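You operate a simulated robot arm through the tools that you are given. There is no shell and no other tool. Be economical: measure what you need, move in short steps, check, and stop when the job is done.

You run a simulated two-armed robot. Do the job below in one go: nothing can be reset, and whatever is moved stays where it is left.

Task
Run the red engine ahead at speed 1 on the roller bed till the lamp turns green, then stop.
Fine: the white knob sets the speed; lever back to STOP and knob to 0; the engine stays on the rollers.

The check looks at the end state, three seconds after you hand in, the way a careful person would. Anything else that was tipped, shoved, dropped, spilled or broken makes it a failure.

Robot
Two 6-joint arms with two-finger parallel grippers on one trunk, on a base that drives. Base frame: it is fixed to the floor where the robot stands at the start and does not move with it; the origin is under the middle of the robot, x ahead of it, y to its left, z up; the surface under the hand at the start is at about z = 0.86. Lengths are in m, angles in rad, forces in N, time in s.
The left shoulder is at the start at [-0.077, 0.177, 0.832], the right one opposite. With the tool pointing down near the work surface each hand reaches from about 0.1 to 0.72 m from the robot's upright axis, wherever it stands, measured 20 degrees to its own side. Places, roughly: lever of the roller bed [0.3, 0.1, 0.9]; roller bed [0.4, 0.1, 0.9]; rollers of the roller bed [0.4, 0.1, 0.9]; white knob of the roller bed [0.3, 0, 0.9]. Payload 1.57 kg a hand.
The tool frame of a hand sits at the grasp point between the pads (the TCP): z along the fingers, y along the line on which they close. The tips reach 0.03 m beyond it. The gripper opens to 0.08 m. The fingers are 0.017 m wide and 0.012 m thick; the gripper's body (0.04 by 0.082 m) begins 0.08 m behind the TCP.
Orientation is told as [roll, pitch, yaw] about the base's x, y, z axes, in that order, counted from this pose: with the fingers straight down and closing along the base's y, the tool's x points along the base's -x, its y along +y and its z along -z.

Tools
- The arms move only by the tool servo_tool. It takes "left_steps", "right_steps" or both (then of equal length, played together; a hand with none holds still); each is a list of rows, each a list of 3 entries, a list of its own where there are three numbers: the turn, a rotation vector about the tool's x, y, z in units of 8 degrees (1.0 is 8 degrees), then the shift along the tool's x, y, z in units of 40 mm (1.0 is 40 mm), then the closure, from 0 (fully open) to 1 (shut). In form: [[[rx, ry, rz], [x, y, z], claw], ...]. A call has 1 to 20 rows; each row shifts and turns the commanded pose from where the row before left it, along the tool's axes as they then stand. A call with a number of a shift or a turn outside -1 to 1 is refused whole. Rows are played at 5 a second. More than 0.05 m and 0.15 rad between two rows, or a gripper value outside its range, and nothing of the call is played. Where a pose cannot be reached the arm comes as near as it can. A force on the tool above 40 N (or 10 N above the force at the start of the call, whichever is more), or a blocked arm, ends the call early, and 0.2 s more pass. Each finger travels about 0.072 m/s and halts on what it meets, pressing with about 40 N; the grip force reading is that of the motor and also rises with nothing between the fingers. The clock runs only during rows and for 0.2 s after the last one: add rows that do not move to give the fingers time. It gives the time, the measured TCP pose, the force on the tool (base axes), the opening and the grip force at its end, in the units of the frame above (readings bear some noise), with the torque about the TCP (base axes, N m) and any sound that the robot's microphone picked up.
- Cameras (640 x 400 px; columns grow to the right, rows downward): "scene" is now at [0.0417, 0.0104, 1.5617]; the picture's right is [0.10, -0.99, 0.00], its down [-0.69, -0.07, -0.72] and it looks along [0.72, 0.08, -0.69] (base axes); focal length 263 px, centre (320, 200). "left" rides on the left gripper at [0.072, 0.007, -0.122] in its tool frame; the picture's right is [-0.09, 1.00, 0.00], its down [-0.84, -0.08, -0.54] and it looks along [-0.54, -0.05, 0.84] (tool axes); focal length 238 px, centre (320, 200). "right" rides on the right gripper at [0.072, -0.007, -0.122] in its tool frame; the picture's right is [0.09, 1.00, 0.00], its down [-0.84, 0.08, -0.54] and it looks along [-0.54, 0.05, 0.84] (tool axes); focal length 238 px, centre (320, 200). There is no depth. A picture from a camera that has moved, and an enlarged one, comes with that camera's place and axes in the base frame and with its lens.
- get_image(camera): a new picture of that camera. It takes no simulated time.
- raise_lower(by): slides the trunk up (or, below 0, down) by that many m; the arms and the scene camera ride with it, the base frame stays. It gives what a move gives, with no picture.
- steer(legs): drives the robot by 1 to 6 legs, each [ahead, left, turn to the left] in m, m and rad, along the robot's own axes; the way and the turn of a leg run together, so that a leg with both is an arc; at most 1.5 m and 3.142 rad a leg. The arms and the cameras ride along, it lands a little off, and it stops where it bumps. It gives what a move gives.
- pan_tilt(pan, tilt): turns the head with the scene camera to pan (to the left, within 2.496 rad either way) and tilt (down, from -0.506 to 1.204), counted from straight ahead of the robot. It gives what a move gives.
- inspect(camera, box): a new picture of the part [left, top, right, bottom] of that camera's present view, enlarged. It takes no simulated time.
- sign_off(): hands the job in; it is judged then, once.

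Work in short steps. Places have to be worked out from the pictures, the camera data and where the tool is seen: move nearer, look again, correct. Check each grasp and each placing, and mend what went wrong. You have 120 turns and 108 pictures in all, those below and enlarged ones among them. Open the grippers and draw the arms clear of the work before you hand the job in, unless the task says otherwise; then end with one line.

The tools are called after "Request:" as a command line: name --argument value ..., lists and objects as JSON in quotes. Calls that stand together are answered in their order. servo_tool: Moves the arms, as the interface text tells. Its arguments: {"type":"object","properties":{"left_steps":{"type":"array","items":{"type":"array"}},"right_steps":{"type":"array","items":{"type":"array"}}},"required":[]} The other tools are called the same way: raise_lower (by) slides the trunk up or down; steer (legs) drives the base; pan_tilt (pan, tilt) turns the head that bears the scene camera; get_image (camera) takes a picture; inspect (camera, box) takes an enlarged picture of a part of a camera's view; sign_off () hands the job in.

At the start:

```text
time_s: 0.0
left_tcp_pos: [0.4439, 0.2791, 1.2452]
left_tcp_rot: [0.001, -0.001, 0.001]
left_contact_force: [1.0, -0.4, -0.3]
left_ft_torque: [0.0, 0.0, 0.01]
left_opening: 0.08
left_grip_force: 0.0
right_tcp_pos: [0.4051, -0.0899, 1.2424]
right_tcp_rot: [0.0, 0.0, 0.001]
right_contact_force: [0.4, 0.5, 0.4]
right_ft_torque: [0.01, 0.0, 0.01]
right_opening: 0.0797
right_grip_force: 0.0
trunk travel left (down, up): [-0.275, 0.053]
robot x, y, heading: [-0.0031, 0.0022, -0.004]
head pan, tilt: [0.105, 0.768]
```

scene: 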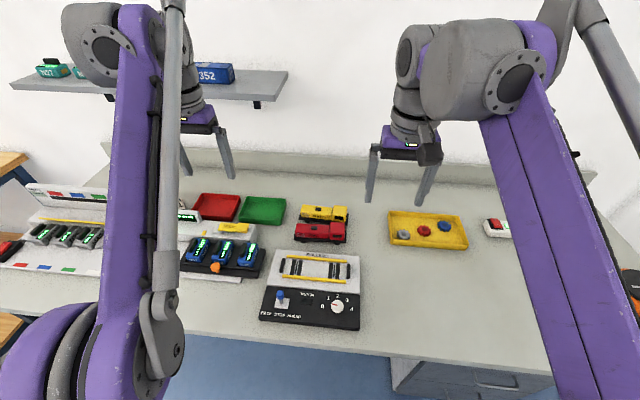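
right: 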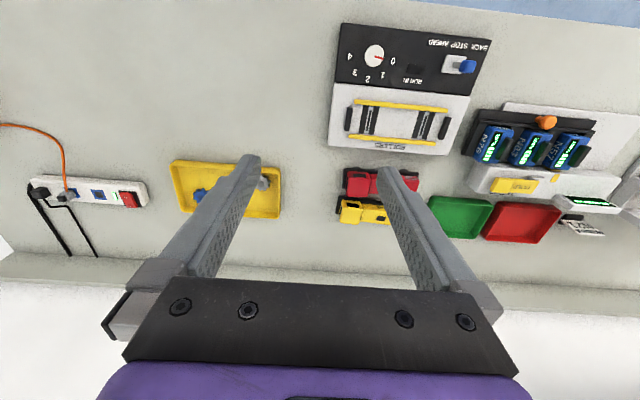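
left: 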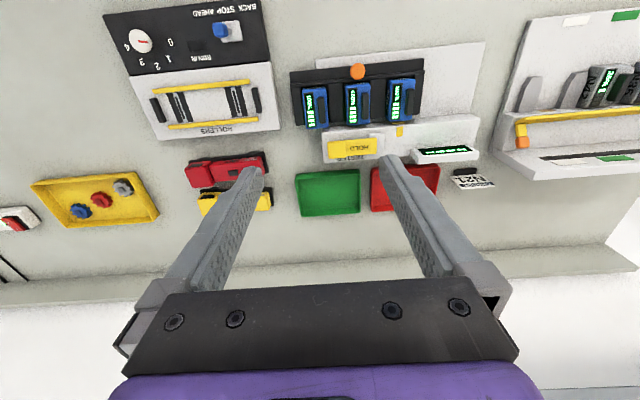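

I'll look closer at the roller bed, the engines and the surrounding gear before moving.

Request:
inspect --camera "scene" --box '[240, 190, 380, 335]'

Request:
inspect --camera "right" --box '[310, 20, 510, 230]'

Request:
inspect --camera "left" --box '[100, 0, 280, 220]'

```text
2.76 times, centred on (310, 262) of scene
camera zoom: at [0.0417, 0.0104, 1.5617], right [0.1, -0.99, 0.0], down [-0.69, -0.07, -0.72], along [0.72, 0.08, -0.69], focal length 726 px, centre (348, 28)
```

zoom: 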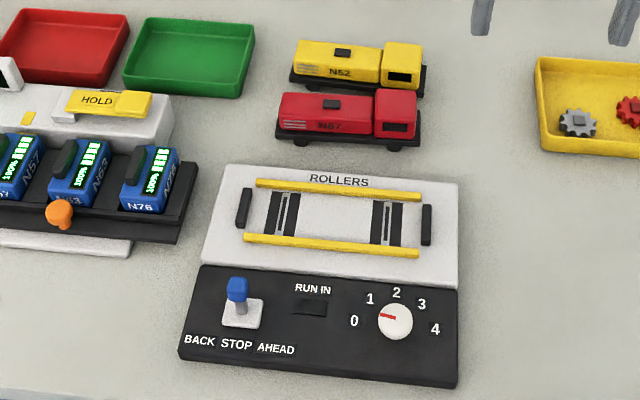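

```text
1.90 times, centred on (410, 125) of right
camera zoom: at [0.3317, -0.0953, 1.3639], right [-0.09, 1.0, 0.0], down [0.84, 0.08, 0.54], along [0.54, 0.05, -0.84], focal length 454 px, centre (149, 343)
```

zoom: 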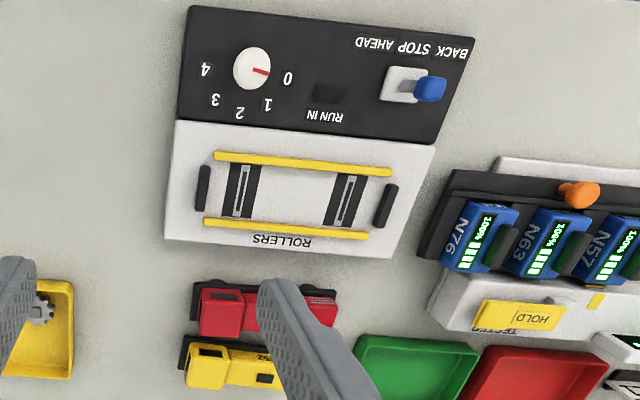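

```text
1.82 times, centred on (190, 110) of left
camera zoom: at [0.3726, 0.2862, 1.3661], right [0.09, 1.0, 0.0], down [0.84, -0.08, 0.54], along [0.54, -0.05, -0.84], focal length 433 px, centre (556, 364)
```

zoom: 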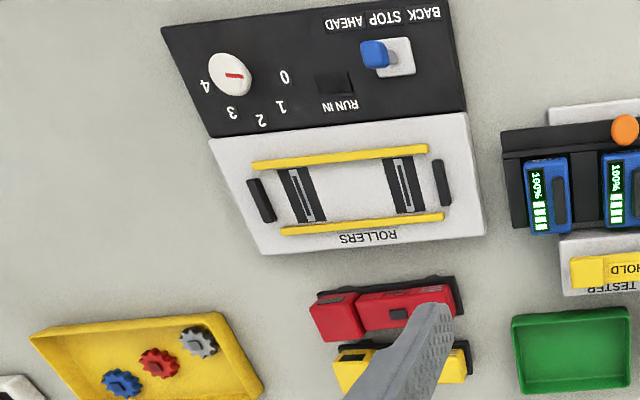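

The red engine (N67) sits at about [0.58, 0.07], its cab to the right, just in front of the yellow one. The rollers are at about [0.455, 0.07]. I move the left hand above the engine, with the right hand drawn aside, and turn it so that the fingers close along x.

Request:
servo_tool --left_steps '[[[0, 0, 0], [-0.567, -0.87, 0.417], 0], [[0, 0, 0], [-0.567, -0.87, 0.417], 0], [[0, 0, 0], [-0.567, -0.87, 0.417], 0], [[0, 0, 0], [-0.567, -0.87, 0.417], 0], [[0, 0, 0], [-0.567, -0.87, 0.417], 0], [[0, 0, 0], [-0.567, -0.87, 0.417], 0], [[0, 0, 1], [0, 0, 0], 0], [[0, 0, 1], [0, 0, 0], 0], [[0, 0, 1], [0, 0, 0], 0], [[0, 0, 1], [0, 0, 0], 0], [[0, 0, 1], [0, 0, 0], 0], [[0, 0, 1], [0, 0, 0], 0], [[0, 0, 1], [0, 0, 0], 0], [[0, 0, 1], [0, 0, 0], 0], [[0, 0, 1], [0, 0, 0], 0], [[0, 0, 1], [0, 0, 0], 0], [[0, 0, 1], [0, 0, 0], 0], [[0, 0, 0.25], [0, 0, 0], 0]]' --right_steps '[[[0, 0, 0], [0, -0.7, 0], 0], [[0, 0, 0], [0, -0.7, 0], 0], [[0, 0, 0], [0, -0.7, 0], 0], [[0, 0, 0], [0, -0.7, 0], 0], [[0, 0, 0], [0, -0.7, 0], 0], [[0, 0, 0], [0, -0.7, 0], 0], [[0, 0, 0], [0, 0, 0], 0], [[0, 0, 0], [0, 0, 0], 0], [[0, 0, 0], [0, 0, 0], 0], [[0, 0, 0], [0, 0, 0], 0], [[0, 0, 0], [0, 0, 0], 0], [[0, 0, 0], [0, 0, 0], 0], [[0, 0, 0], [0, 0, 0], 0], [[0, 0, 0], [0, 0, 0], 0], [[0, 0, 0], [0, 0, 0], 0], [[0, 0, 0], [0, 0, 0], 0], [[0, 0, 0], [0, 0, 0], 0], [[0, 0, 0], [0, 0, 0], 0]]'

Request:
get_image --camera "left"

Request:
get_image --camera "scene"

```text
time_s: 3.8
left_tcp_pos: [0.5718, 0.0718, 1.14]
left_tcp_rot: [0.001, 0.0, -1.572]
left_contact_force: [0.2, 0.5, 1.0]
left_ft_torque: [-0.03, 0.03, -0.02]
left_opening: 0.0801
left_grip_force: 0.1
left hand out of reach, approached as far as the arm can: row 6, 11
right_tcp_pos: [0.403, -0.2577, 1.2438]
right_tcp_rot: [0.0, -0.001, 0.0]
right_contact_force: [0.2, 0.2, 0.5]
right_ft_torque: [0.02, -0.01, 0.01]
right_opening: 0.0804
right_grip_force: 0.0
trunk travel left (down, up): [-0.275, 0.053]
robot x, y, heading: [0.0005, 0.0012, 0.001]
head pan, tilt: [0.105, 0.768]
```

```text
101 pictures are left
camera left: at [0.5803, 0.1436, 1.261], right [1.0, -0.09, 0.0], down [-0.08, -0.84, 0.54], along [-0.05, -0.54, -0.84], focal length 238 px, centre (320, 200)
```

left: 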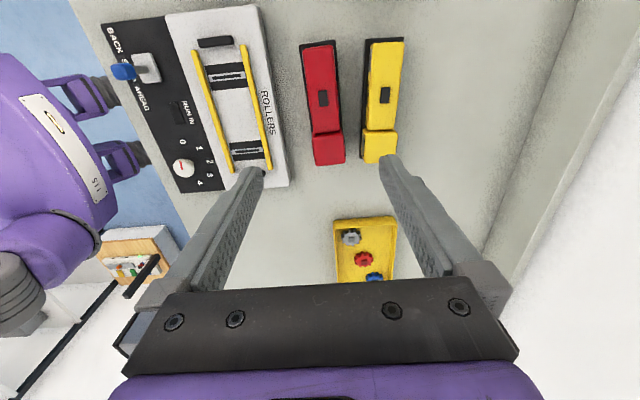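

```text
100 pictures are left
camera scene: at [0.0417, 0.0104, 1.5617], right [0.1, -0.99, 0.0], down [-0.69, -0.07, -0.72], along [0.72, 0.08, -0.69], focal length 263 px, centre (320, 200)
```

scene: 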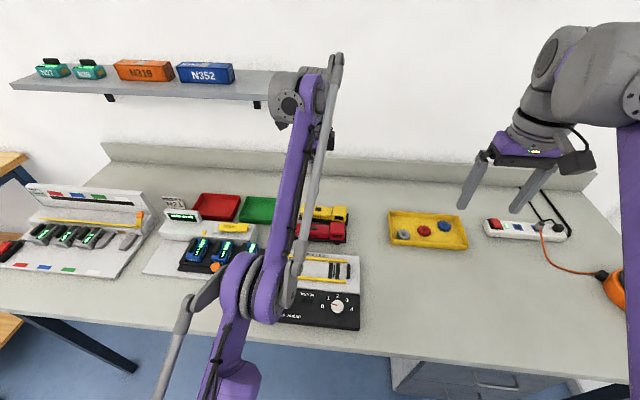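

Red and yellow appear to have a finger-sized gap. I zoom in for exact edges.

Request:
inspect --camera "left" --box '[270, 20, 430, 180]'

```text
2.50 times, centred on (350, 100) of left
camera zoom: at [0.5803, 0.1436, 1.261], right [1.0, -0.09, 0.0], down [-0.08, -0.84, 0.54], along [-0.05, -0.54, -0.84], focal length 596 px, centre (245, 450)
```

zoom: 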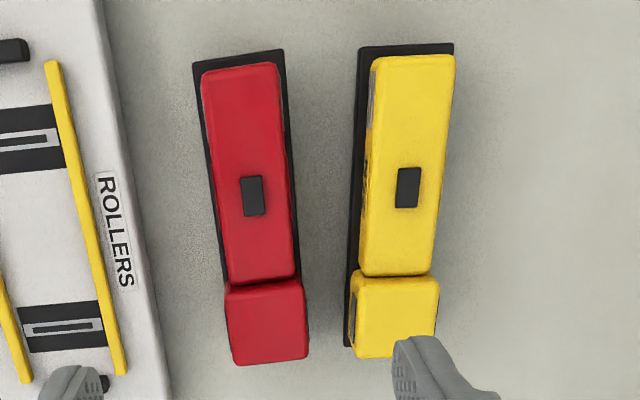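

Working from two views, the red engine's top is at z≈0.92. It spans y from −0.012 to 0.144, is centred at x≈0.579, and has about 4 cm clear to the yellow one. I come down to just above it and check.

Request:
servo_tool --left_steps '[[[0, 0, 0], [0, 0, 0.85], 0.05], [[0, 0, 0], [0, 0, 0.85], 0.05], [[0, 0, 0], [0, 0, 0.85], 0.05], [[0, 0, 0], [0, 0, 0.85], 0.05], [[0, 0, 0], [0, 0, 0.7], 0.05], [[0, 0, 0], [0, 0, 0], 0.05]]'

Request:
get_image --camera "left"

Request:
get_image --camera "right"

```text
time_s: 5.2
left_tcp_pos: [0.5859, 0.0684, 0.9878]
left_tcp_rot: [0.001, -0.001, -1.572]
left_contact_force: [0.1, -0.3, -0.3]
left_ft_torque: [0.0, 0.0, 0.0]
left_opening: 0.076
left_grip_force: 0.1
left hand out of reach, approached as far as the arm can: row 5
right_tcp_pos: [0.4037, -0.2575, 1.2434]
right_tcp_rot: [0.0, -0.001, 0.0]
right_contact_force: [-0.4, -0.3, 0.6]
right_ft_torque: [0.01, 0.0, 0.01]
right_opening: 0.0799
right_grip_force: 0.0
trunk travel left (down, up): [-0.275, 0.053]
robot x, y, heading: [0.0018, 0.0014, 0.001]
head pan, tilt: [0.105, 0.768]
```

```text
98 pictures are left
camera left: at [0.594, 0.1404, 1.1093], right [1.0, -0.09, 0.0], down [-0.08, -0.84, 0.54], along [-0.05, -0.54, -0.84], focal length 238 px, centre (320, 200)
```

left: 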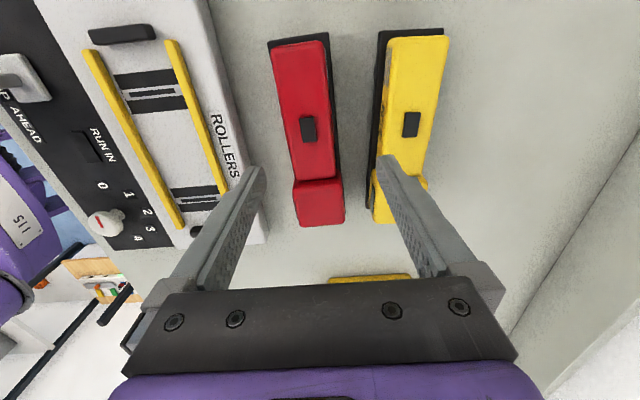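

```text
97 pictures are left
camera right: at [0.3307, -0.2633, 1.3645], right [-0.09, 1.0, 0.0], down [0.84, 0.08, 0.54], along [0.54, 0.05, -0.84], focal length 238 px, centre (320, 200)
```

right: 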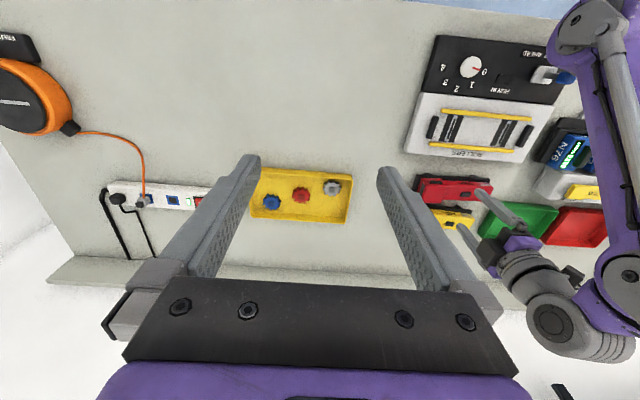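

The engine centre is confirmed at x≈0.579, while the hand is at 0.586. I come down a little further to see whether the reach offset clears.

Request:
servo_tool --left_steps '[[[0, 0, 0], [0, 0, 0.25], 0.05], [[0, 0, 0], [0, 0, 0.25], 0.05], [[0, 0, 0], [0, 0, 0], 0.05]]'

```text
time_s: 6.0
left_tcp_pos: [0.5959, 0.0685, 0.9803]
left_tcp_rot: [-0.002, 0.0, -1.571]
left_contact_force: [0.4, -0.4, 1.0]
left_ft_torque: [0.02, 0.0, -0.02]
left_opening: 0.0758
left_grip_force: 0.1
left hand out of reach, approached as far as the arm can: row 1, 2
right_tcp_pos: [0.4029, -0.2583, 1.2448]
right_tcp_rot: [-0.001, 0.0, 0.0]
right_contact_force: [-0.8, -0.8, -0.3]
right_ft_torque: [0.01, 0.0, 0.0]
right_opening: 0.0798
right_grip_force: 0.1
trunk travel left (down, up): [-0.275, 0.053]
robot x, y, heading: [-0.0016, -0.0005, 0.004]
head pan, tilt: [0.105, 0.768]
```

Going lower pushes the hand outward, which suggests a joint limit in this wrist branch. I look at the arm's shape.

Request:
get_image --camera "scene"

```text
96 pictures are left
camera scene: at [0.0416, 0.0104, 1.5617], right [0.1, -0.99, 0.0], down [-0.69, -0.07, -0.72], along [0.72, 0.08, -0.69], focal length 263 px, centre (320, 200)
```

scene: 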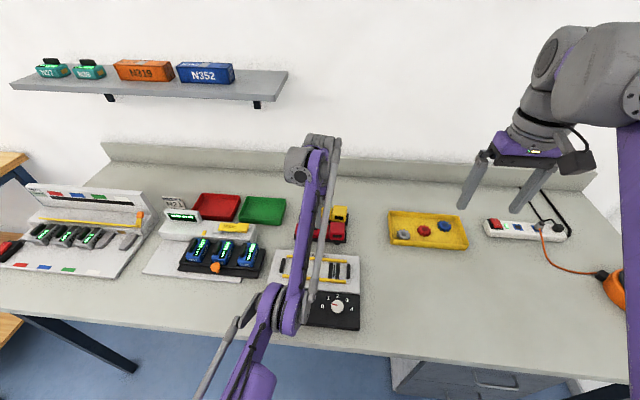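

I probe the limit: up 4 cm and 5 cm back toward the robot, to see whether the pose follows.

Request:
servo_tool --left_steps '[[[0, 0, 0], [0, 0, -0.6], 0.05], [[0, 0, 0], [0, 0, -0.6], 0.05], [[0, 0, 0], [0, -0.6, 0], 0.05], [[0, 0, 0], [0, -0.6, 0], 0.05], [[0, 0, 0], [0, 0, 0], 0.05]]'

Request:
get_image --camera "right"

```text
time_s: 7.2
left_tcp_pos: [0.5638, 0.0668, 1.0274]
left_tcp_rot: [-0.003, 0.001, -1.571]
left_contact_force: [-0.2, -0.8, 0.8]
left_ft_torque: [-0.03, -0.01, -0.04]
left_opening: 0.076
left_grip_force: 0.1
left hand out of reach, approached as far as the arm can: row 4
right_tcp_pos: [0.4037, -0.2583, 1.2435]
right_tcp_rot: [-0.001, 0.0, 0.002]
right_contact_force: [0.0, 1.6, 0.0]
right_ft_torque: [0.0, -0.03, 0.0]
right_opening: 0.08
right_grip_force: 0.0
trunk travel left (down, up): [-0.275, 0.053]
robot x, y, heading: [0.0003, -0.0005, 0.002]
head pan, tilt: [0.105, 0.768]
```

```text
95 pictures are left
camera right: at [0.331, -0.2634, 1.3644], right [-0.09, 1.0, 0.0], down [0.84, 0.08, 0.54], along [0.54, 0.05, -0.84], focal length 238 px, centre (320, 200)
```

right: 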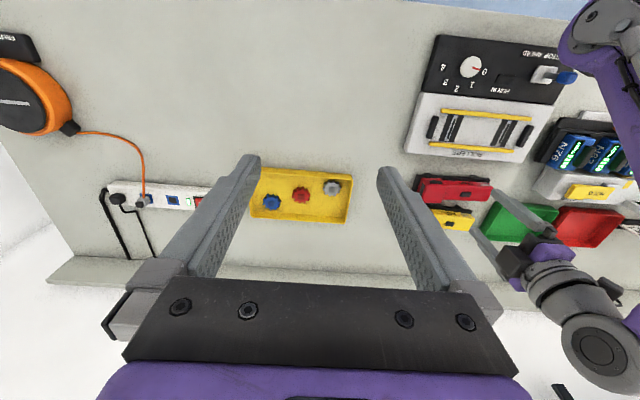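

The boundary fits a constant wrist distance from the shoulder, so the elbow is probably against a limit. I tilt the head down to see the elbow.

Request:
pan_tilt --pan 0.5 --tilt 1.15

Request:
get_image --camera "scene"

```text
time_s: 8.1
left_tcp_pos: [0.564, 0.0661, 1.0285]
left_tcp_rot: [-0.003, 0.001, -1.571]
left_contact_force: [-0.8, -0.4, -0.4]
left_ft_torque: [-0.01, 0.02, 0.0]
left_opening: 0.0758
left_grip_force: 0.0
right_tcp_pos: [0.4043, -0.2576, 1.2436]
right_tcp_rot: [-0.001, 0.001, 0.001]
right_contact_force: [0.0, -0.3, 0.2]
right_ft_torque: [-0.04, -0.01, -0.01]
right_opening: 0.0802
right_grip_force: 0.1
trunk travel left (down, up): [-0.275, 0.053]
robot x, y, heading: [0.002, -0.0002, -0.003]
head pan, tilt: [0.499, 1.15]
```

```text
94 pictures are left
camera scene: at [0.0124, 0.0303, 1.5343], right [0.48, -0.88, 0.0], down [-0.8, -0.44, -0.41], along [0.36, 0.2, -0.91], focal length 263 px, centre (320, 200)
```

scene: 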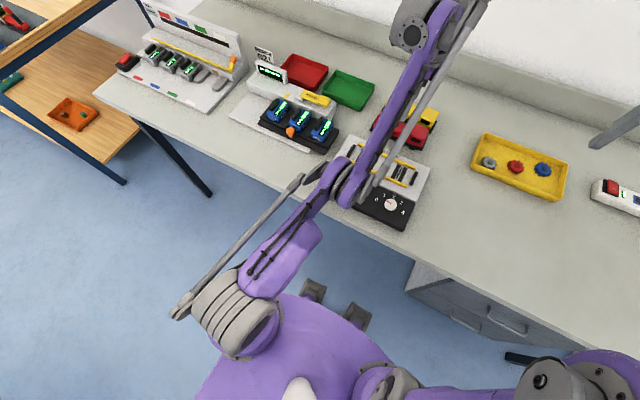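

The elbow has flipped below the line from shoulder to wrist and hangs low near the table edge. I stretch the arm up past straight, then pull back while high, to get the elbow up again.

Request:
servo_tool --left_steps '[[[0, 0, 0], [0, 0, -1], 0.05], [[0, 0, 0], [0, 0, -1], 0.05], [[0, 0, 0], [0, 0, -1], 0.05], [[0, 0, 0], [0, 0, -1], 0.05], [[0, 0, 0], [0, 0, -1], 0.05], [[0, 0, 0], [0, 0, -1], 0.05]]'

Request:
get_image --camera "scene"

```text
time_s: 9.5
left_tcp_pos: [0.5254, 0.0734, 1.1958]
left_tcp_rot: [0.0, 0.0, -1.57]
left_contact_force: [0.2, -0.5, 0.2]
left_ft_torque: [0.0, -0.02, -0.01]
left_opening: 0.0759
left_grip_force: 0.1
left hand out of reach, approached as far as the arm can: row 4, 5, 6
right_tcp_pos: [0.4028, -0.2572, 1.2449]
right_tcp_rot: [0.0, 0.001, -0.001]
right_contact_force: [-1.2, -0.3, -0.8]
right_ft_torque: [0.0, 0.03, 0.01]
right_opening: 0.0798
right_grip_force: 0.0
trunk travel left (down, up): [-0.275, 0.053]
robot x, y, heading: [0.0024, -0.0003, 0.004]
head pan, tilt: [0.499, 1.15]
```

```text
93 pictures are left
camera scene: at [0.0117, 0.0304, 1.5343], right [0.48, -0.88, 0.0], down [-0.8, -0.44, -0.41], along [0.36, 0.2, -0.91], focal length 263 px, centre (320, 200)
```

scene: 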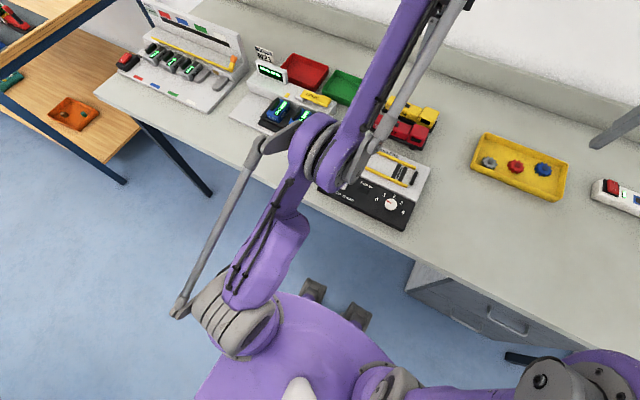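

The arm is now straight. I pull back 12 cm and look at the elbow.

Request:
servo_tool --left_steps '[[[0, 0, 0], [0, -1, 0], 0.05], [[0, 0, 0], [0, -1, 0], 0.05], [[0, 0, 0], [0, -1, 0], 0.05], [[0, 0, 0], [0, 0, 0], 0.05]]'

Request:
get_image --camera "scene"

```text
time_s: 10.5
left_tcp_pos: [0.4703, 0.0604, 1.2475]
left_tcp_rot: [-0.002, -0.001, -1.571]
left_contact_force: [0.2, 0.3, -0.4]
left_ft_torque: [-0.01, 0.04, 0.01]
left_opening: 0.076
left_grip_force: 0.0
left hand out of reach, approached as far as the arm can: row 1, 2, 3
right_tcp_pos: [0.4042, -0.2581, 1.2433]
right_tcp_rot: [-0.001, -0.001, -0.002]
right_contact_force: [0.3, -0.6, 0.0]
right_ft_torque: [0.02, 0.01, -0.01]
right_opening: 0.0801
right_grip_force: 0.1
trunk travel left (down, up): [-0.275, 0.053]
robot x, y, heading: [-0.0018, 0.0011, 0.003]
head pan, tilt: [0.499, 1.15]
```

```text
92 pictures are left
camera scene: at [0.0128, 0.0304, 1.5343], right [0.48, -0.88, 0.0], down [-0.8, -0.44, -0.41], along [0.36, 0.2, -0.91], focal length 263 px, centre (320, 200)
```

scene: 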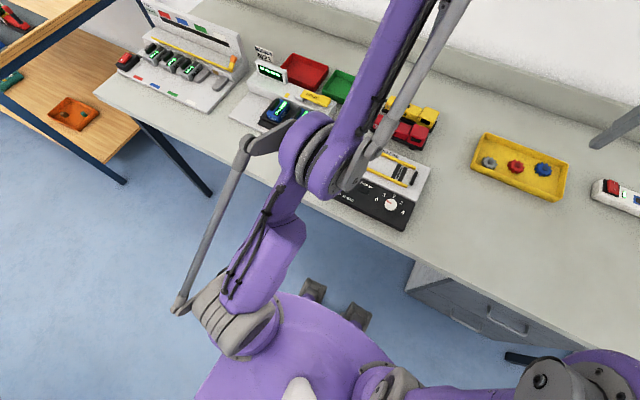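

The command is still at the reach boundary, so I keep pulling back, slightly downward.

Request:
servo_tool --left_steps '[[[0, 0, 0], [0, -1, 0.2], 0.05], [[0, 0, 0], [0, -1, 0.2], 0.05], [[0, 0, 0], [0, -1, 0.2], 0.05], [[0, 0, 0], [0, 0, 0], 0.05]]'

Request:
get_image --camera "scene"

```text
time_s: 11.5
left_tcp_pos: [0.3741, 0.054, 1.2453]
left_tcp_rot: [0.001, -0.001, -1.571]
left_contact_force: [0.8, -0.2, -1.5]
left_ft_torque: [0.03, 0.01, 0.04]
left_opening: 0.0762
left_grip_force: 0.1
left hand out of reach, approached as far as the arm can: row 1, 2
right_tcp_pos: [0.4035, -0.2576, 1.2442]
right_tcp_rot: [0.001, 0.001, 0.001]
right_contact_force: [0.8, -0.1, 0.8]
right_ft_torque: [0.02, 0.02, -0.03]
right_opening: 0.0798
right_grip_force: 0.0
trunk travel left (down, up): [-0.275, 0.053]
robot x, y, heading: [0.0018, -0.0001, -0.0]
head pan, tilt: [0.499, 1.15]
```

```text
91 pictures are left
camera scene: at [0.0136, 0.0301, 1.5343], right [0.48, -0.88, 0.0], down [-0.8, -0.44, -0.41], along [0.36, 0.2, -0.91], focal length 263 px, centre (320, 200)
```

scene: 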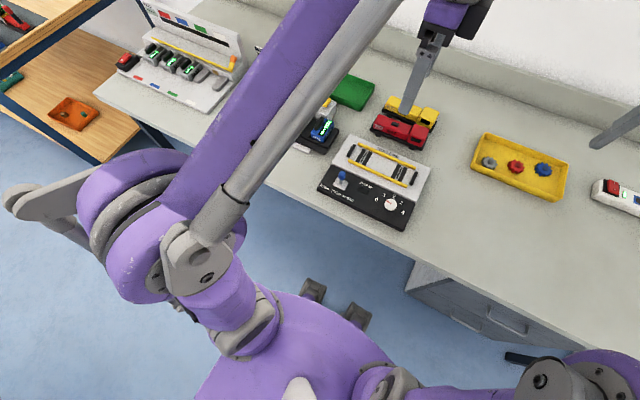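

The elbow is up again. I lower first and only then extend over the red engine, to stay away from the straight-arm state.

Request:
servo_tool --left_steps '[[[0, 0, 0], [0, 0.3, 0.9], 0.05], [[0, 0, 0], [0, 0.3, 0.9], 0.05], [[0, 0, 0], [0, 0.3, 0.9], 0.05], [[0, 0, 0], [0, 0.3, 0.9], 0.05], [[0, 0, 0], [0, 0.3, 0.9], 0.05], [[0, 0, 0], [0, 0.3, 0.9], 0.05], [[0, 0, 0], [0.1, 0.83, 0.27], 0.05], [[0, 0, 0], [0.1, 0.83, 0.27], 0.05], [[0, 0, 0], [0.1, 0.83, 0.27], 0.05], [[0, 0, 0], [0.1, 0.83, 0.27], 0.05], [[0, 0, 0], [0, 0, 0], 0.05], [[0, 0, 0], [0, 0, 0], 0.05]]'

Request:
get_image --camera "left"

Request:
get_image --camera "scene"

```text
time_s: 14.1
left_tcp_pos: [0.5771, 0.07, 0.9888]
left_tcp_rot: [0.001, -0.002, -1.573]
left_contact_force: [-0.4, 0.0, -0.3]
left_ft_torque: [-0.01, -0.01, -0.01]
left_opening: 0.076
left_grip_force: 0.1
right_tcp_pos: [0.4021, -0.2572, 1.2431]
right_tcp_rot: [0.001, 0.001, -0.002]
right_contact_force: [-0.4, -1.0, -0.1]
right_ft_torque: [0.0, 0.03, 0.02]
right_opening: 0.0798
right_grip_force: 0.1
trunk travel left (down, up): [-0.275, 0.053]
robot x, y, heading: [-0.0047, -0.0003, -0.003]
head pan, tilt: [0.499, 1.15]
```

```text
90 pictures are left
camera left: at [0.5853, 0.1422, 1.1102], right [1.0, -0.09, 0.0], down [-0.08, -0.84, 0.54], along [-0.05, -0.54, -0.84], focal length 238 px, centre (320, 200)
```

left: 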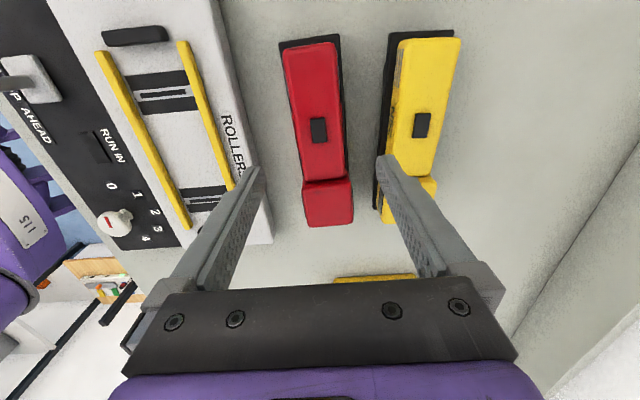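

```text
89 pictures are left
camera scene: at [0.0127, 0.0303, 1.5343], right [0.48, -0.88, 0.0], down [-0.8, -0.44, -0.41], along [0.36, 0.2, -0.91], focal length 263 px, centre (320, 200)
```

scene: 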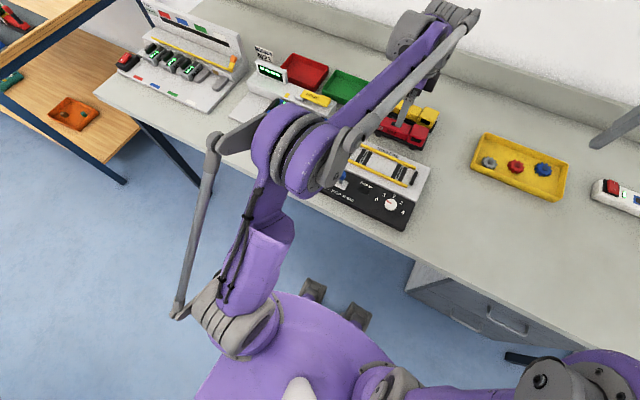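

The pose is true now. I go down so the tips are at about z=0.892, beside the body and above the footplate, and close.

Request:
servo_tool --left_steps '[[[0, 0, 0], [0, 0.03, 0.6], 0.05], [[0, 0, 0], [0, 0.02, 0.6], 0.05], [[0, 0, 0], [0, 0, 0.45], 0.05], [[0, 0, 0], [0, 0, 0], 0.05]]'

Request:
get_image --camera "left"

Request:
get_image --camera "right"

```text
time_s: 15.1
left_tcp_pos: [0.5798, 0.0711, 0.9208]
left_tcp_rot: [0.001, -0.001, -1.571]
left_contact_force: [-0.2, 0.3, 0.1]
left_ft_torque: [0.0, 0.0, 0.0]
left_opening: 0.076
left_grip_force: 0.0
right_tcp_pos: [0.4043, -0.257, 1.243]
right_tcp_rot: [-0.001, -0.001, 0.001]
right_contact_force: [0.2, -0.7, -0.3]
right_ft_torque: [-0.01, -0.01, -0.02]
right_opening: 0.08
right_grip_force: 0.0
trunk travel left (down, up): [-0.275, 0.053]
robot x, y, heading: [-0.001, -0.0004, -0.001]
head pan, tilt: [0.499, 1.15]
```

```text
88 pictures are left
camera left: at [0.5873, 0.1429, 1.0429], right [1.0, -0.09, 0.0], down [-0.08, -0.84, 0.54], along [-0.05, -0.54, -0.84], focal length 238 px, centre (320, 200)
```

left: 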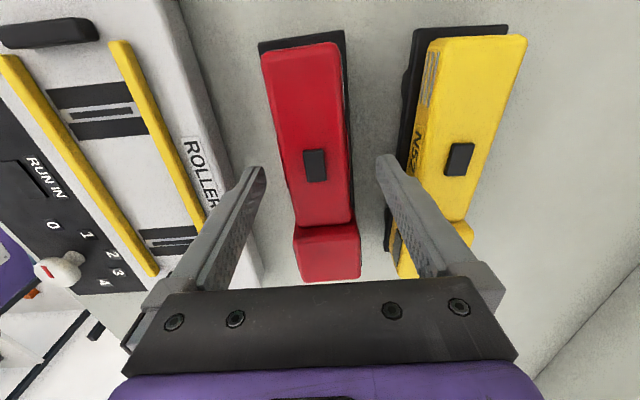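

```text
87 pictures are left
camera right: at [0.3308, -0.2634, 1.3644], right [-0.09, 1.0, 0.0], down [0.84, 0.08, 0.54], along [0.54, 0.05, -0.84], focal length 238 px, centre (320, 200)
```

right: 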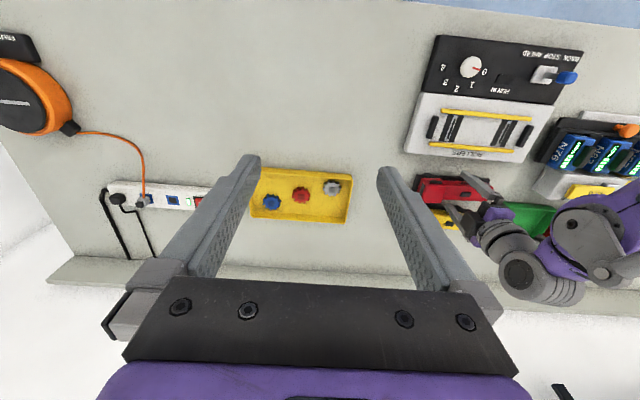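

The fingers are centred on the body and clear of the yellow engine. I close.

Request:
servo_tool --left_steps '[[[0, 0, 0], [0, 0, 0], 0.4], [[0, 0, 0], [0, 0, 0], 0.55], [[0, 0, 0], [0, 0, 0], 0.6], [[0, 0, 0], [0, 0, 0], 0.6], [[0, 0, 0], [0, 0, 0], 0.6]]'

```text
time_s: 16.3
left_tcp_pos: [0.5783, 0.0708, 0.922]
left_tcp_rot: [-0.001, 0.001, -1.571]
left_contact_force: [-0.1, 0.0, 0.3]
left_ft_torque: [0.01, -0.02, 0.05]
left_opening: 0.0394
left_grip_force: 39.9
right_tcp_pos: [0.4038, -0.2567, 1.2435]
right_tcp_rot: [0.0, -0.001, -0.001]
right_contact_force: [-0.1, 0.7, 0.8]
right_ft_torque: [0.0, -0.01, -0.01]
right_opening: 0.0801
right_grip_force: 0.0
trunk travel left (down, up): [-0.275, 0.053]
robot x, y, heading: [0.0025, -0.0008, 0.001]
head pan, tilt: [0.499, 1.15]
```

Gripped at 39 mm. I lift 8 cm and check.

Request:
servo_tool --left_steps '[[[0, 0, 0], [0, 0, -0.4], 0.6], [[0, 0, 0], [0, 0, -0.6], 0.6], [[0, 0, 0], [0, 0, -0.6], 0.6], [[0, 0, 0], [0, 0, -0.4], 0.6], [[0, 0, 0], [0, 0, 0], 0.6]]'

Request:
get_image --camera "left"

Request:
inspect --camera "right" --box '[390, 20, 640, 320]'

```text
time_s: 17.5
left_tcp_pos: [0.58, 0.0709, 1.0027]
left_tcp_rot: [-0.001, 0.0, -1.571]
left_contact_force: [0.9, 0.5, -0.2]
left_ft_torque: [0.01, 0.02, 0.01]
left_opening: 0.0317
left_grip_force: 0.1
right_tcp_pos: [0.4031, -0.2567, 1.2447]
right_tcp_rot: [0.0, -0.001, 0.0]
right_contact_force: [-0.9, -0.1, 0.2]
right_ft_torque: [-0.02, 0.01, -0.03]
right_opening: 0.08
right_grip_force: 0.0
trunk travel left (down, up): [-0.275, 0.053]
robot x, y, heading: [-0.0022, 0.0006, 0.005]
head pan, tilt: [0.499, 1.15]
```

```text
86 pictures are left
camera left: at [0.5874, 0.1425, 1.1239], right [1.0, -0.09, 0.0], down [-0.08, -0.84, 0.54], along [-0.05, -0.54, -0.84], focal length 238 px, centre (320, 200)
```

left: 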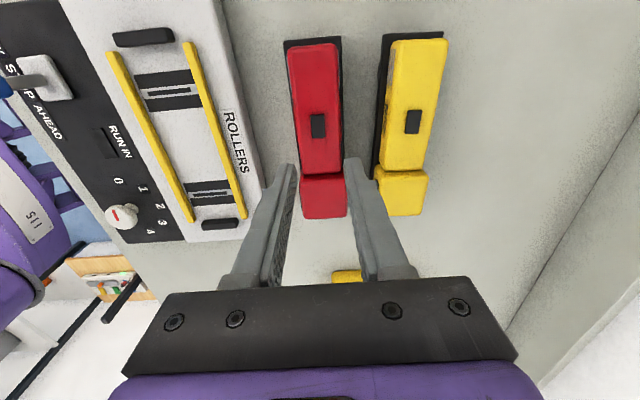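

```text
1.33 times, centred on (515, 170) of right
camera zoom: at [0.331, -0.2634, 1.3643], right [-0.09, 1.0, 0.0], down [0.84, 0.08, 0.54], along [0.54, 0.05, -0.84], focal length 318 px, centre (60, 240)
```

zoom: 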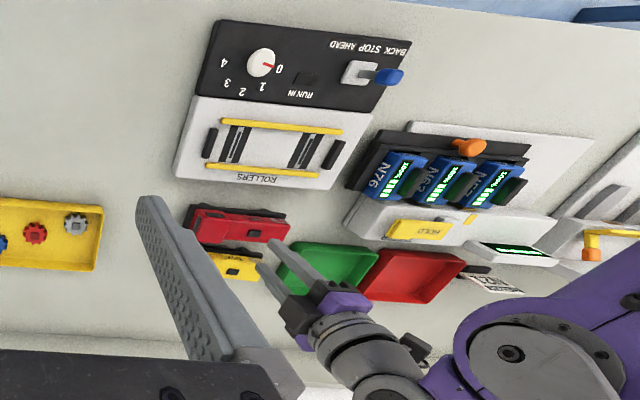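

The grip slipped; the engine stayed put, upright. I only held the upper part, so I take a closer side view of the engine to pick a better height.

Request:
servo_tool --left_steps '[[[0, 0, 0], [0.5, 0, 0], 0.05], [[0, 0, 0], [0.8, 0, 0], 0.05], [[0, 0, 0], [0.8, 0, 0], 0.05], [[0, 0, 0], [0.8, 0, 0], 0.05]]'

Request:
pan_tilt --pan 0.1 --tilt 0.8

Request:
inspect --camera "scene" --box '[270, 160, 380, 260]'

Request:
get_image --camera "left"

```text
time_s: 18.5
left_tcp_pos: [0.5804, 0.1859, 1.0008]
left_tcp_rot: [-0.002, 0.002, -1.572]
left_contact_force: [-1.0, -0.7, -0.9]
left_ft_torque: [-0.02, -0.02, 0.02]
left_opening: 0.0762
left_grip_force: 0.0
right_tcp_pos: [0.4028, -0.2566, 1.2445]
right_tcp_rot: [0.0, 0.0, 0.0]
right_contact_force: [0.2, -0.3, 0.1]
right_ft_torque: [0.0, 0.01, 0.01]
right_opening: 0.0802
right_grip_force: 0.1
trunk travel left (down, up): [-0.275, 0.053]
robot x, y, heading: [-0.0007, 0.0018, -0.0]
head pan, tilt: [0.499, 1.15]
```

```text
time_s: 19.3
left_tcp_pos: [0.5809, 0.1852, 1.0022]
left_tcp_rot: [0.0, 0.0, -1.572]
left_contact_force: [0.3, 0.5, 0.1]
left_ft_torque: [0.01, 0.01, 0.0]
left_opening: 0.0761
left_grip_force: 0.1
right_tcp_pos: [0.4029, -0.2579, 1.2433]
right_tcp_rot: [0.0, -0.001, 0.001]
right_contact_force: [-0.8, 0.7, -0.6]
right_ft_torque: [0.01, 0.01, -0.01]
right_opening: 0.0799
right_grip_force: 0.1
trunk travel left (down, up): [-0.275, 0.053]
robot x, y, heading: [-0.0017, 0.001, 0.001]
head pan, tilt: [0.099, 0.799]
```

```text
4.00 times, centred on (325, 210) of scene
camera zoom: at [0.0403, 0.0099, 1.5591], right [0.1, -0.99, 0.0], down [-0.71, -0.07, -0.7], along [0.69, 0.07, -0.72], focal length 1053 px, centre (300, 160)
```

zoom: 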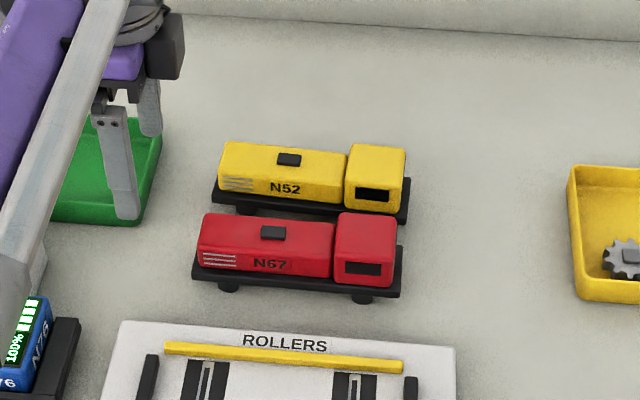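

```text
83 pictures are left
camera left: at [0.5885, 0.2569, 1.1233], right [1.0, -0.09, 0.0], down [-0.08, -0.84, 0.54], along [-0.05, -0.54, -0.84], focal length 238 px, centre (320, 200)
```

left: 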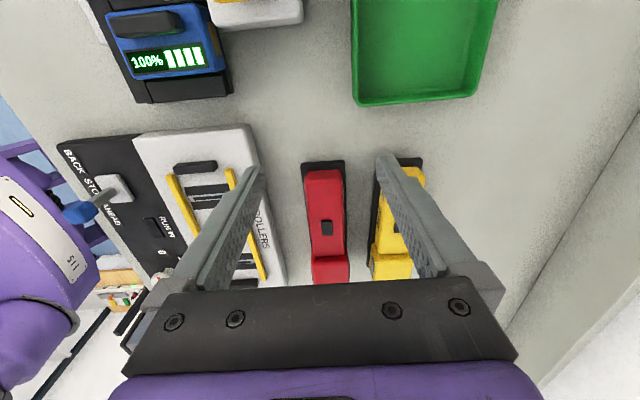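

A better estimate puts the body top at z≈0.908, so I gripped only its rounded upper edge. I go back and grip about 1 cm lower.

Request:
servo_tool --left_steps '[[[0, 0, 0], [-0.75, 0, 0], 0.05], [[0, 0, 0], [-0.75, 0, 0], 0.05], [[0, 0, 0], [-0.75, 0, 0], 0.05], [[0, 0, 0], [-0.72, -0.02, 0], 0.05], [[0, 0, 0], [0, 0, 0.7], 0.05], [[0, 0, 0], [0, 0, 0.7], 0.05], [[0, 0, 0], [0, 0, 0.5], 0.05], [[0, 0, 0], [0, 0, 0.35], 0.05], [[0, 0, 0], [0, 0, 0], 0.05]]'

```text
time_s: 21.3
left_tcp_pos: [0.5793, 0.0692, 0.911]
left_tcp_rot: [-0.001, 0.0, -1.571]
left_contact_force: [-0.1, 0.5, -0.3]
left_ft_torque: [0.01, -0.01, -0.02]
left_opening: 0.0762
left_grip_force: 0.1
right_tcp_pos: [0.4024, -0.2579, 1.2442]
right_tcp_rot: [0.001, -0.001, 0.0]
right_contact_force: [0.5, -0.6, -1.0]
right_ft_torque: [0.0, 0.0, 0.03]
right_opening: 0.0799
right_grip_force: 0.1
trunk travel left (down, up): [-0.275, 0.053]
robot x, y, heading: [0.0003, -0.0033, -0.001]
head pan, tilt: [0.099, 0.799]
```

No contact yet. I close fully on it and watch the opening.

Request:
servo_tool --left_steps '[[[0, 0, 0], [0, 0, 0], 0.4], [[0, 0, 0], [0, 0, 0], 0.6], [[0, 0, 0], [0, 0, 0], 1], [[0, 0, 0], [0, 0, 0], 1], [[0, 0, 0], [0, 0, 0], 1]]'

Request:
get_image --camera "left"

```text
time_s: 22.5
left_tcp_pos: [0.58, 0.068, 0.9109]
left_tcp_rot: [-0.001, 0.0, -1.571]
left_contact_force: [0.5, 1.0, -0.1]
left_ft_torque: [0.04, 0.01, -0.08]
left_opening: 0.0477
left_grip_force: 40.3
right_tcp_pos: [0.4027, -0.2577, 1.2433]
right_tcp_rot: [0.0, 0.0, 0.001]
right_contact_force: [0.0, 0.0, 0.4]
right_ft_torque: [0.01, -0.02, -0.02]
right_opening: 0.0799
right_grip_force: 0.2
trunk travel left (down, up): [-0.275, 0.053]
robot x, y, heading: [-0.0003, 0.0049, 0.001]
head pan, tilt: [0.099, 0.799]
```

```text
82 pictures are left
camera left: at [0.5871, 0.1399, 1.0327], right [1.0, -0.09, 0.0], down [-0.08, -0.84, 0.54], along [-0.05, -0.54, -0.84], focal length 238 px, centre (320, 200)
```

left: 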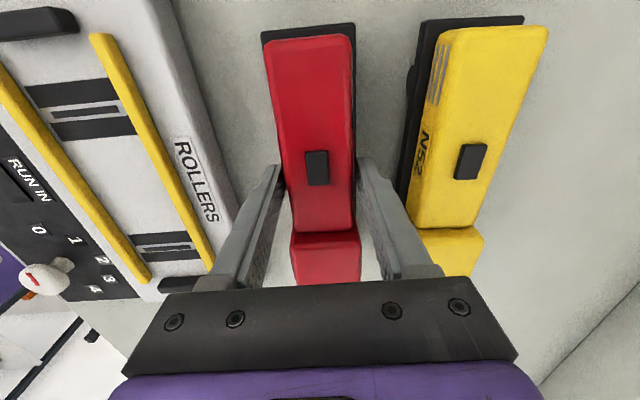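

I hold it at the footplate, 48 mm wide. I test with a slow 2 cm lift.

Request:
servo_tool --left_steps '[[[0, 0, 0], [0, 0, -0.15], 1], [[0, 0, 0], [0, 0, -0.15], 1], [[0, 0, 0], [0, 0, -0.2], 1], [[0, 0, 0], [0, 0, 0], 1]]'

Request:
get_image --camera "left"

Request:
inspect --camera "scene" --box '[270, 160, 380, 260]'

```text
time_s: 23.5
left_tcp_pos: [0.5784, 0.069, 0.9325]
left_tcp_rot: [0.0, 0.001, -1.571]
left_contact_force: [-0.1, 0.2, -2.9]
left_ft_torque: [0.03, -0.02, 0.03]
left_opening: 0.0476
left_grip_force: 40.0
right_tcp_pos: [0.4039, -0.2578, 1.2441]
right_tcp_rot: [0.001, 0.001, 0.0]
right_contact_force: [-0.8, 0.2, -0.5]
right_ft_torque: [-0.02, -0.04, 0.0]
right_opening: 0.0801
right_grip_force: 0.1
trunk travel left (down, up): [-0.275, 0.053]
robot x, y, heading: [-0.0024, -0.0031, 0.0]
head pan, tilt: [0.099, 0.799]
```

```text
81 pictures are left
camera left: at [0.5867, 0.1401, 1.0537], right [1.0, -0.09, 0.0], down [-0.08, -0.84, 0.54], along [-0.05, -0.54, -0.84], focal length 238 px, centre (320, 200)
```

left: 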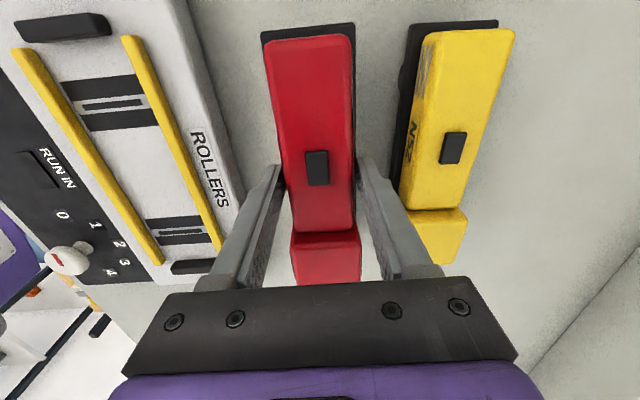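

```text
4.00 times, centred on (325, 210) of scene
camera zoom: at [0.0406, 0.0098, 1.5591], right [0.1, -1.0, 0.0], down [-0.71, -0.07, -0.7], along [0.69, 0.07, -0.72], focal length 1053 px, centre (300, 160)
```

zoom: 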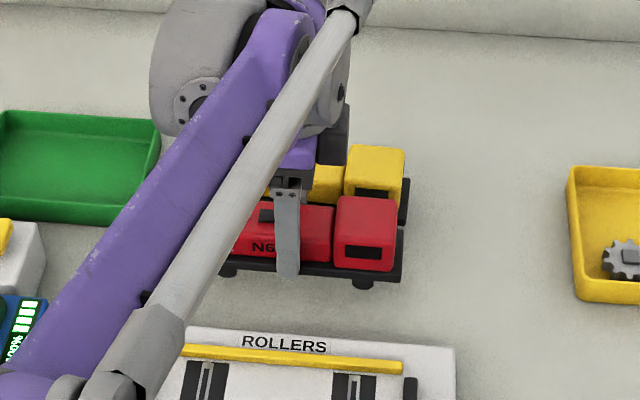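

It's held securely, weighing about 0.3 kg. Next I examine the roller bed's rails and rollers to check there's room for the fingers.

Request:
servo_tool --left_steps '[[[0, 0, 0], [0, 0, -0.7], 1], [[0, 0, 0], [0, 0, -0.7], 1], [[0, 0, 0], [0, 0, -0.6], 1], [[0, 0, 0], [0, 0, 0], 1]]'

Request:
inspect --camera "left" --box '[80, 0, 300, 240]'

Request:
inspect --camera "scene" --box '[255, 225, 375, 320]'

Request:
inspect --camera "right" --box '[390, 20, 600, 180]'

```text
time_s: 24.5
left_tcp_pos: [0.5777, 0.0691, 1.0135]
left_tcp_rot: [-0.001, -0.001, -1.57]
left_contact_force: [0.4, 0.4, -1.9]
left_ft_torque: [-0.01, 0.01, -0.03]
left_opening: 0.0475
left_grip_force: 40.3
right_tcp_pos: [0.4044, -0.2577, 1.2442]
right_tcp_rot: [0.002, -0.001, 0.0]
right_contact_force: [-0.2, -0.1, -0.9]
right_ft_torque: [-0.03, 0.01, -0.03]
right_opening: 0.0796
right_grip_force: 0.1
trunk travel left (down, up): [-0.275, 0.053]
robot x, y, heading: [-0.0048, 0.0032, -0.003]
head pan, tilt: [0.099, 0.799]
```

```text
1.67 times, centred on (190, 120) of left
camera zoom: at [0.5864, 0.1404, 1.1343], right [1.0, -0.09, 0.0], down [-0.08, -0.84, 0.54], along [-0.05, -0.54, -0.84], focal length 397 px, centre (537, 333)
```

zoom: 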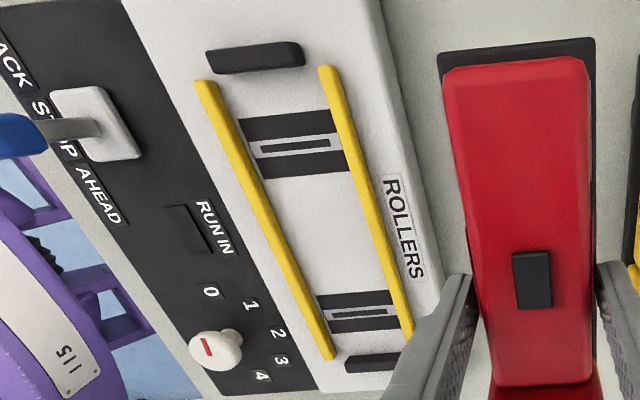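

```text
4.21 times, centred on (315, 272) of scene
camera zoom: at [0.0407, 0.0099, 1.5591], right [0.1, -1.0, 0.0], down [-0.71, -0.07, -0.7], along [0.69, 0.07, -0.72], focal length 1108 px, centre (341, -105)
```

zoom: 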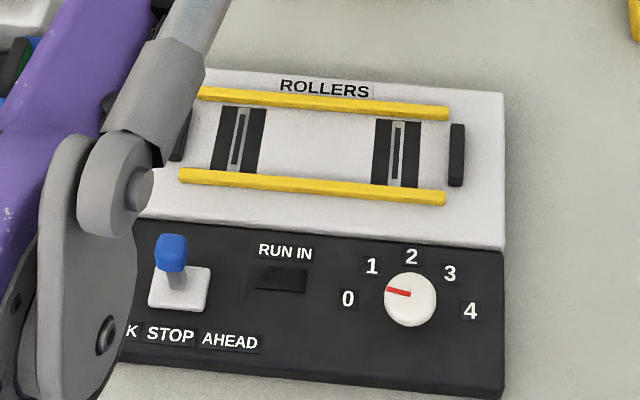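

```text
2.50 times, centred on (495, 100) of right
camera zoom: at [0.3313, -0.2634, 1.3643], right [-0.09, 1.0, 0.0], down [0.84, 0.08, 0.54], along [0.54, 0.05, -0.84], focal length 596 px, centre (-118, 450)
```

zoom: 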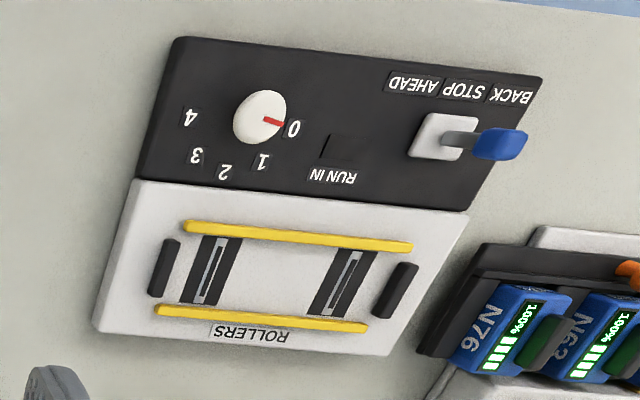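

By triangulation, the rails are at x=0.4145 and 0.481 with their tops at z≈0.892. The rollers are at y≈0.121 and 0.009, and the engine's wheels line up with those already. So I shift 13 cm in −x only and stay high.

Request:
servo_tool --left_steps '[[[0, 0, 0], [0, -0.65, 0], 1], [[0, 0, 0], [0, -0.65, 0], 1], [[0, 0, 0], [0, -0.65, 0], 1], [[0, 0, 0], [0, -0.65, 0], 1], [[0, 0, 0], [0, -0.65, 0], 1], [[0, 0, 0], [0, 0, 0.5], 1], [[0, 0, 0], [0, 0, 0.4], 1], [[0, 0, 0], [0, 0, 0], 1]]'

Request:
get_image --camera "left"

Request:
inspect --camera "scene" --box '[255, 205, 375, 320]'

Request:
inspect --camera "right" --box '[390, 20, 600, 180]'

```text
time_s: 26.3
left_tcp_pos: [0.4484, 0.0682, 0.9759]
left_tcp_rot: [-0.001, -0.001, -1.571]
left_contact_force: [-0.4, 0.0, -2.6]
left_ft_torque: [0.0, 0.02, 0.0]
left_opening: 0.0476
left_grip_force: 39.7
right_tcp_pos: [0.4028, -0.2578, 1.2434]
right_tcp_rot: [0.0, 0.0, -0.001]
right_contact_force: [-0.2, -0.2, -0.4]
right_ft_torque: [-0.05, 0.05, -0.01]
right_opening: 0.0799
right_grip_force: 0.1
trunk travel left (down, up): [-0.275, 0.053]
robot x, y, heading: [-0.0047, -0.0012, 0.002]
head pan, tilt: [0.099, 0.799]
```

```text
76 pictures are left
camera left: at [0.4559, 0.1402, 1.0973], right [1.0, -0.09, 0.0], down [-0.08, -0.84, 0.54], along [-0.05, -0.54, -0.84], focal length 238 px, centre (320, 200)
```

left: 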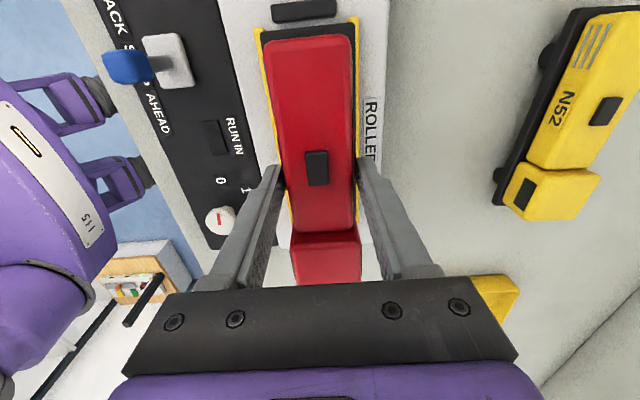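

```text
3.48 times, centred on (315, 262) of scene
camera zoom: at [0.0404, 0.0098, 1.5592], right [0.1, -1.0, 0.0], down [-0.71, -0.07, -0.7], along [0.69, 0.07, -0.72], focal length 915 px, centre (337, -17)
```

zoom: 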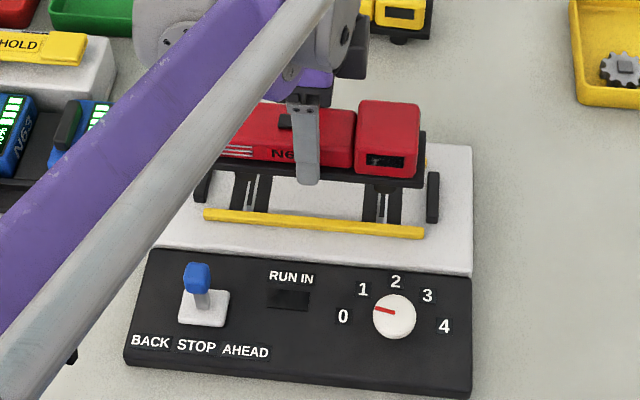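

```text
2.50 times, centred on (495, 100) of right
camera zoom: at [0.331, -0.2634, 1.3644], right [-0.09, 1.0, 0.0], down [0.84, 0.08, 0.54], along [0.54, 0.05, -0.84], focal length 596 px, centre (-118, 450)
```

zoom: 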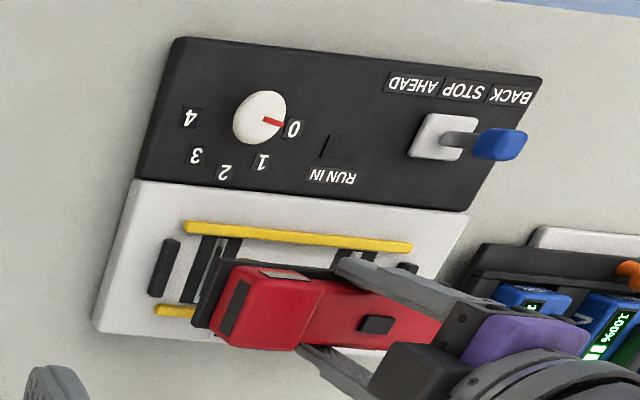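

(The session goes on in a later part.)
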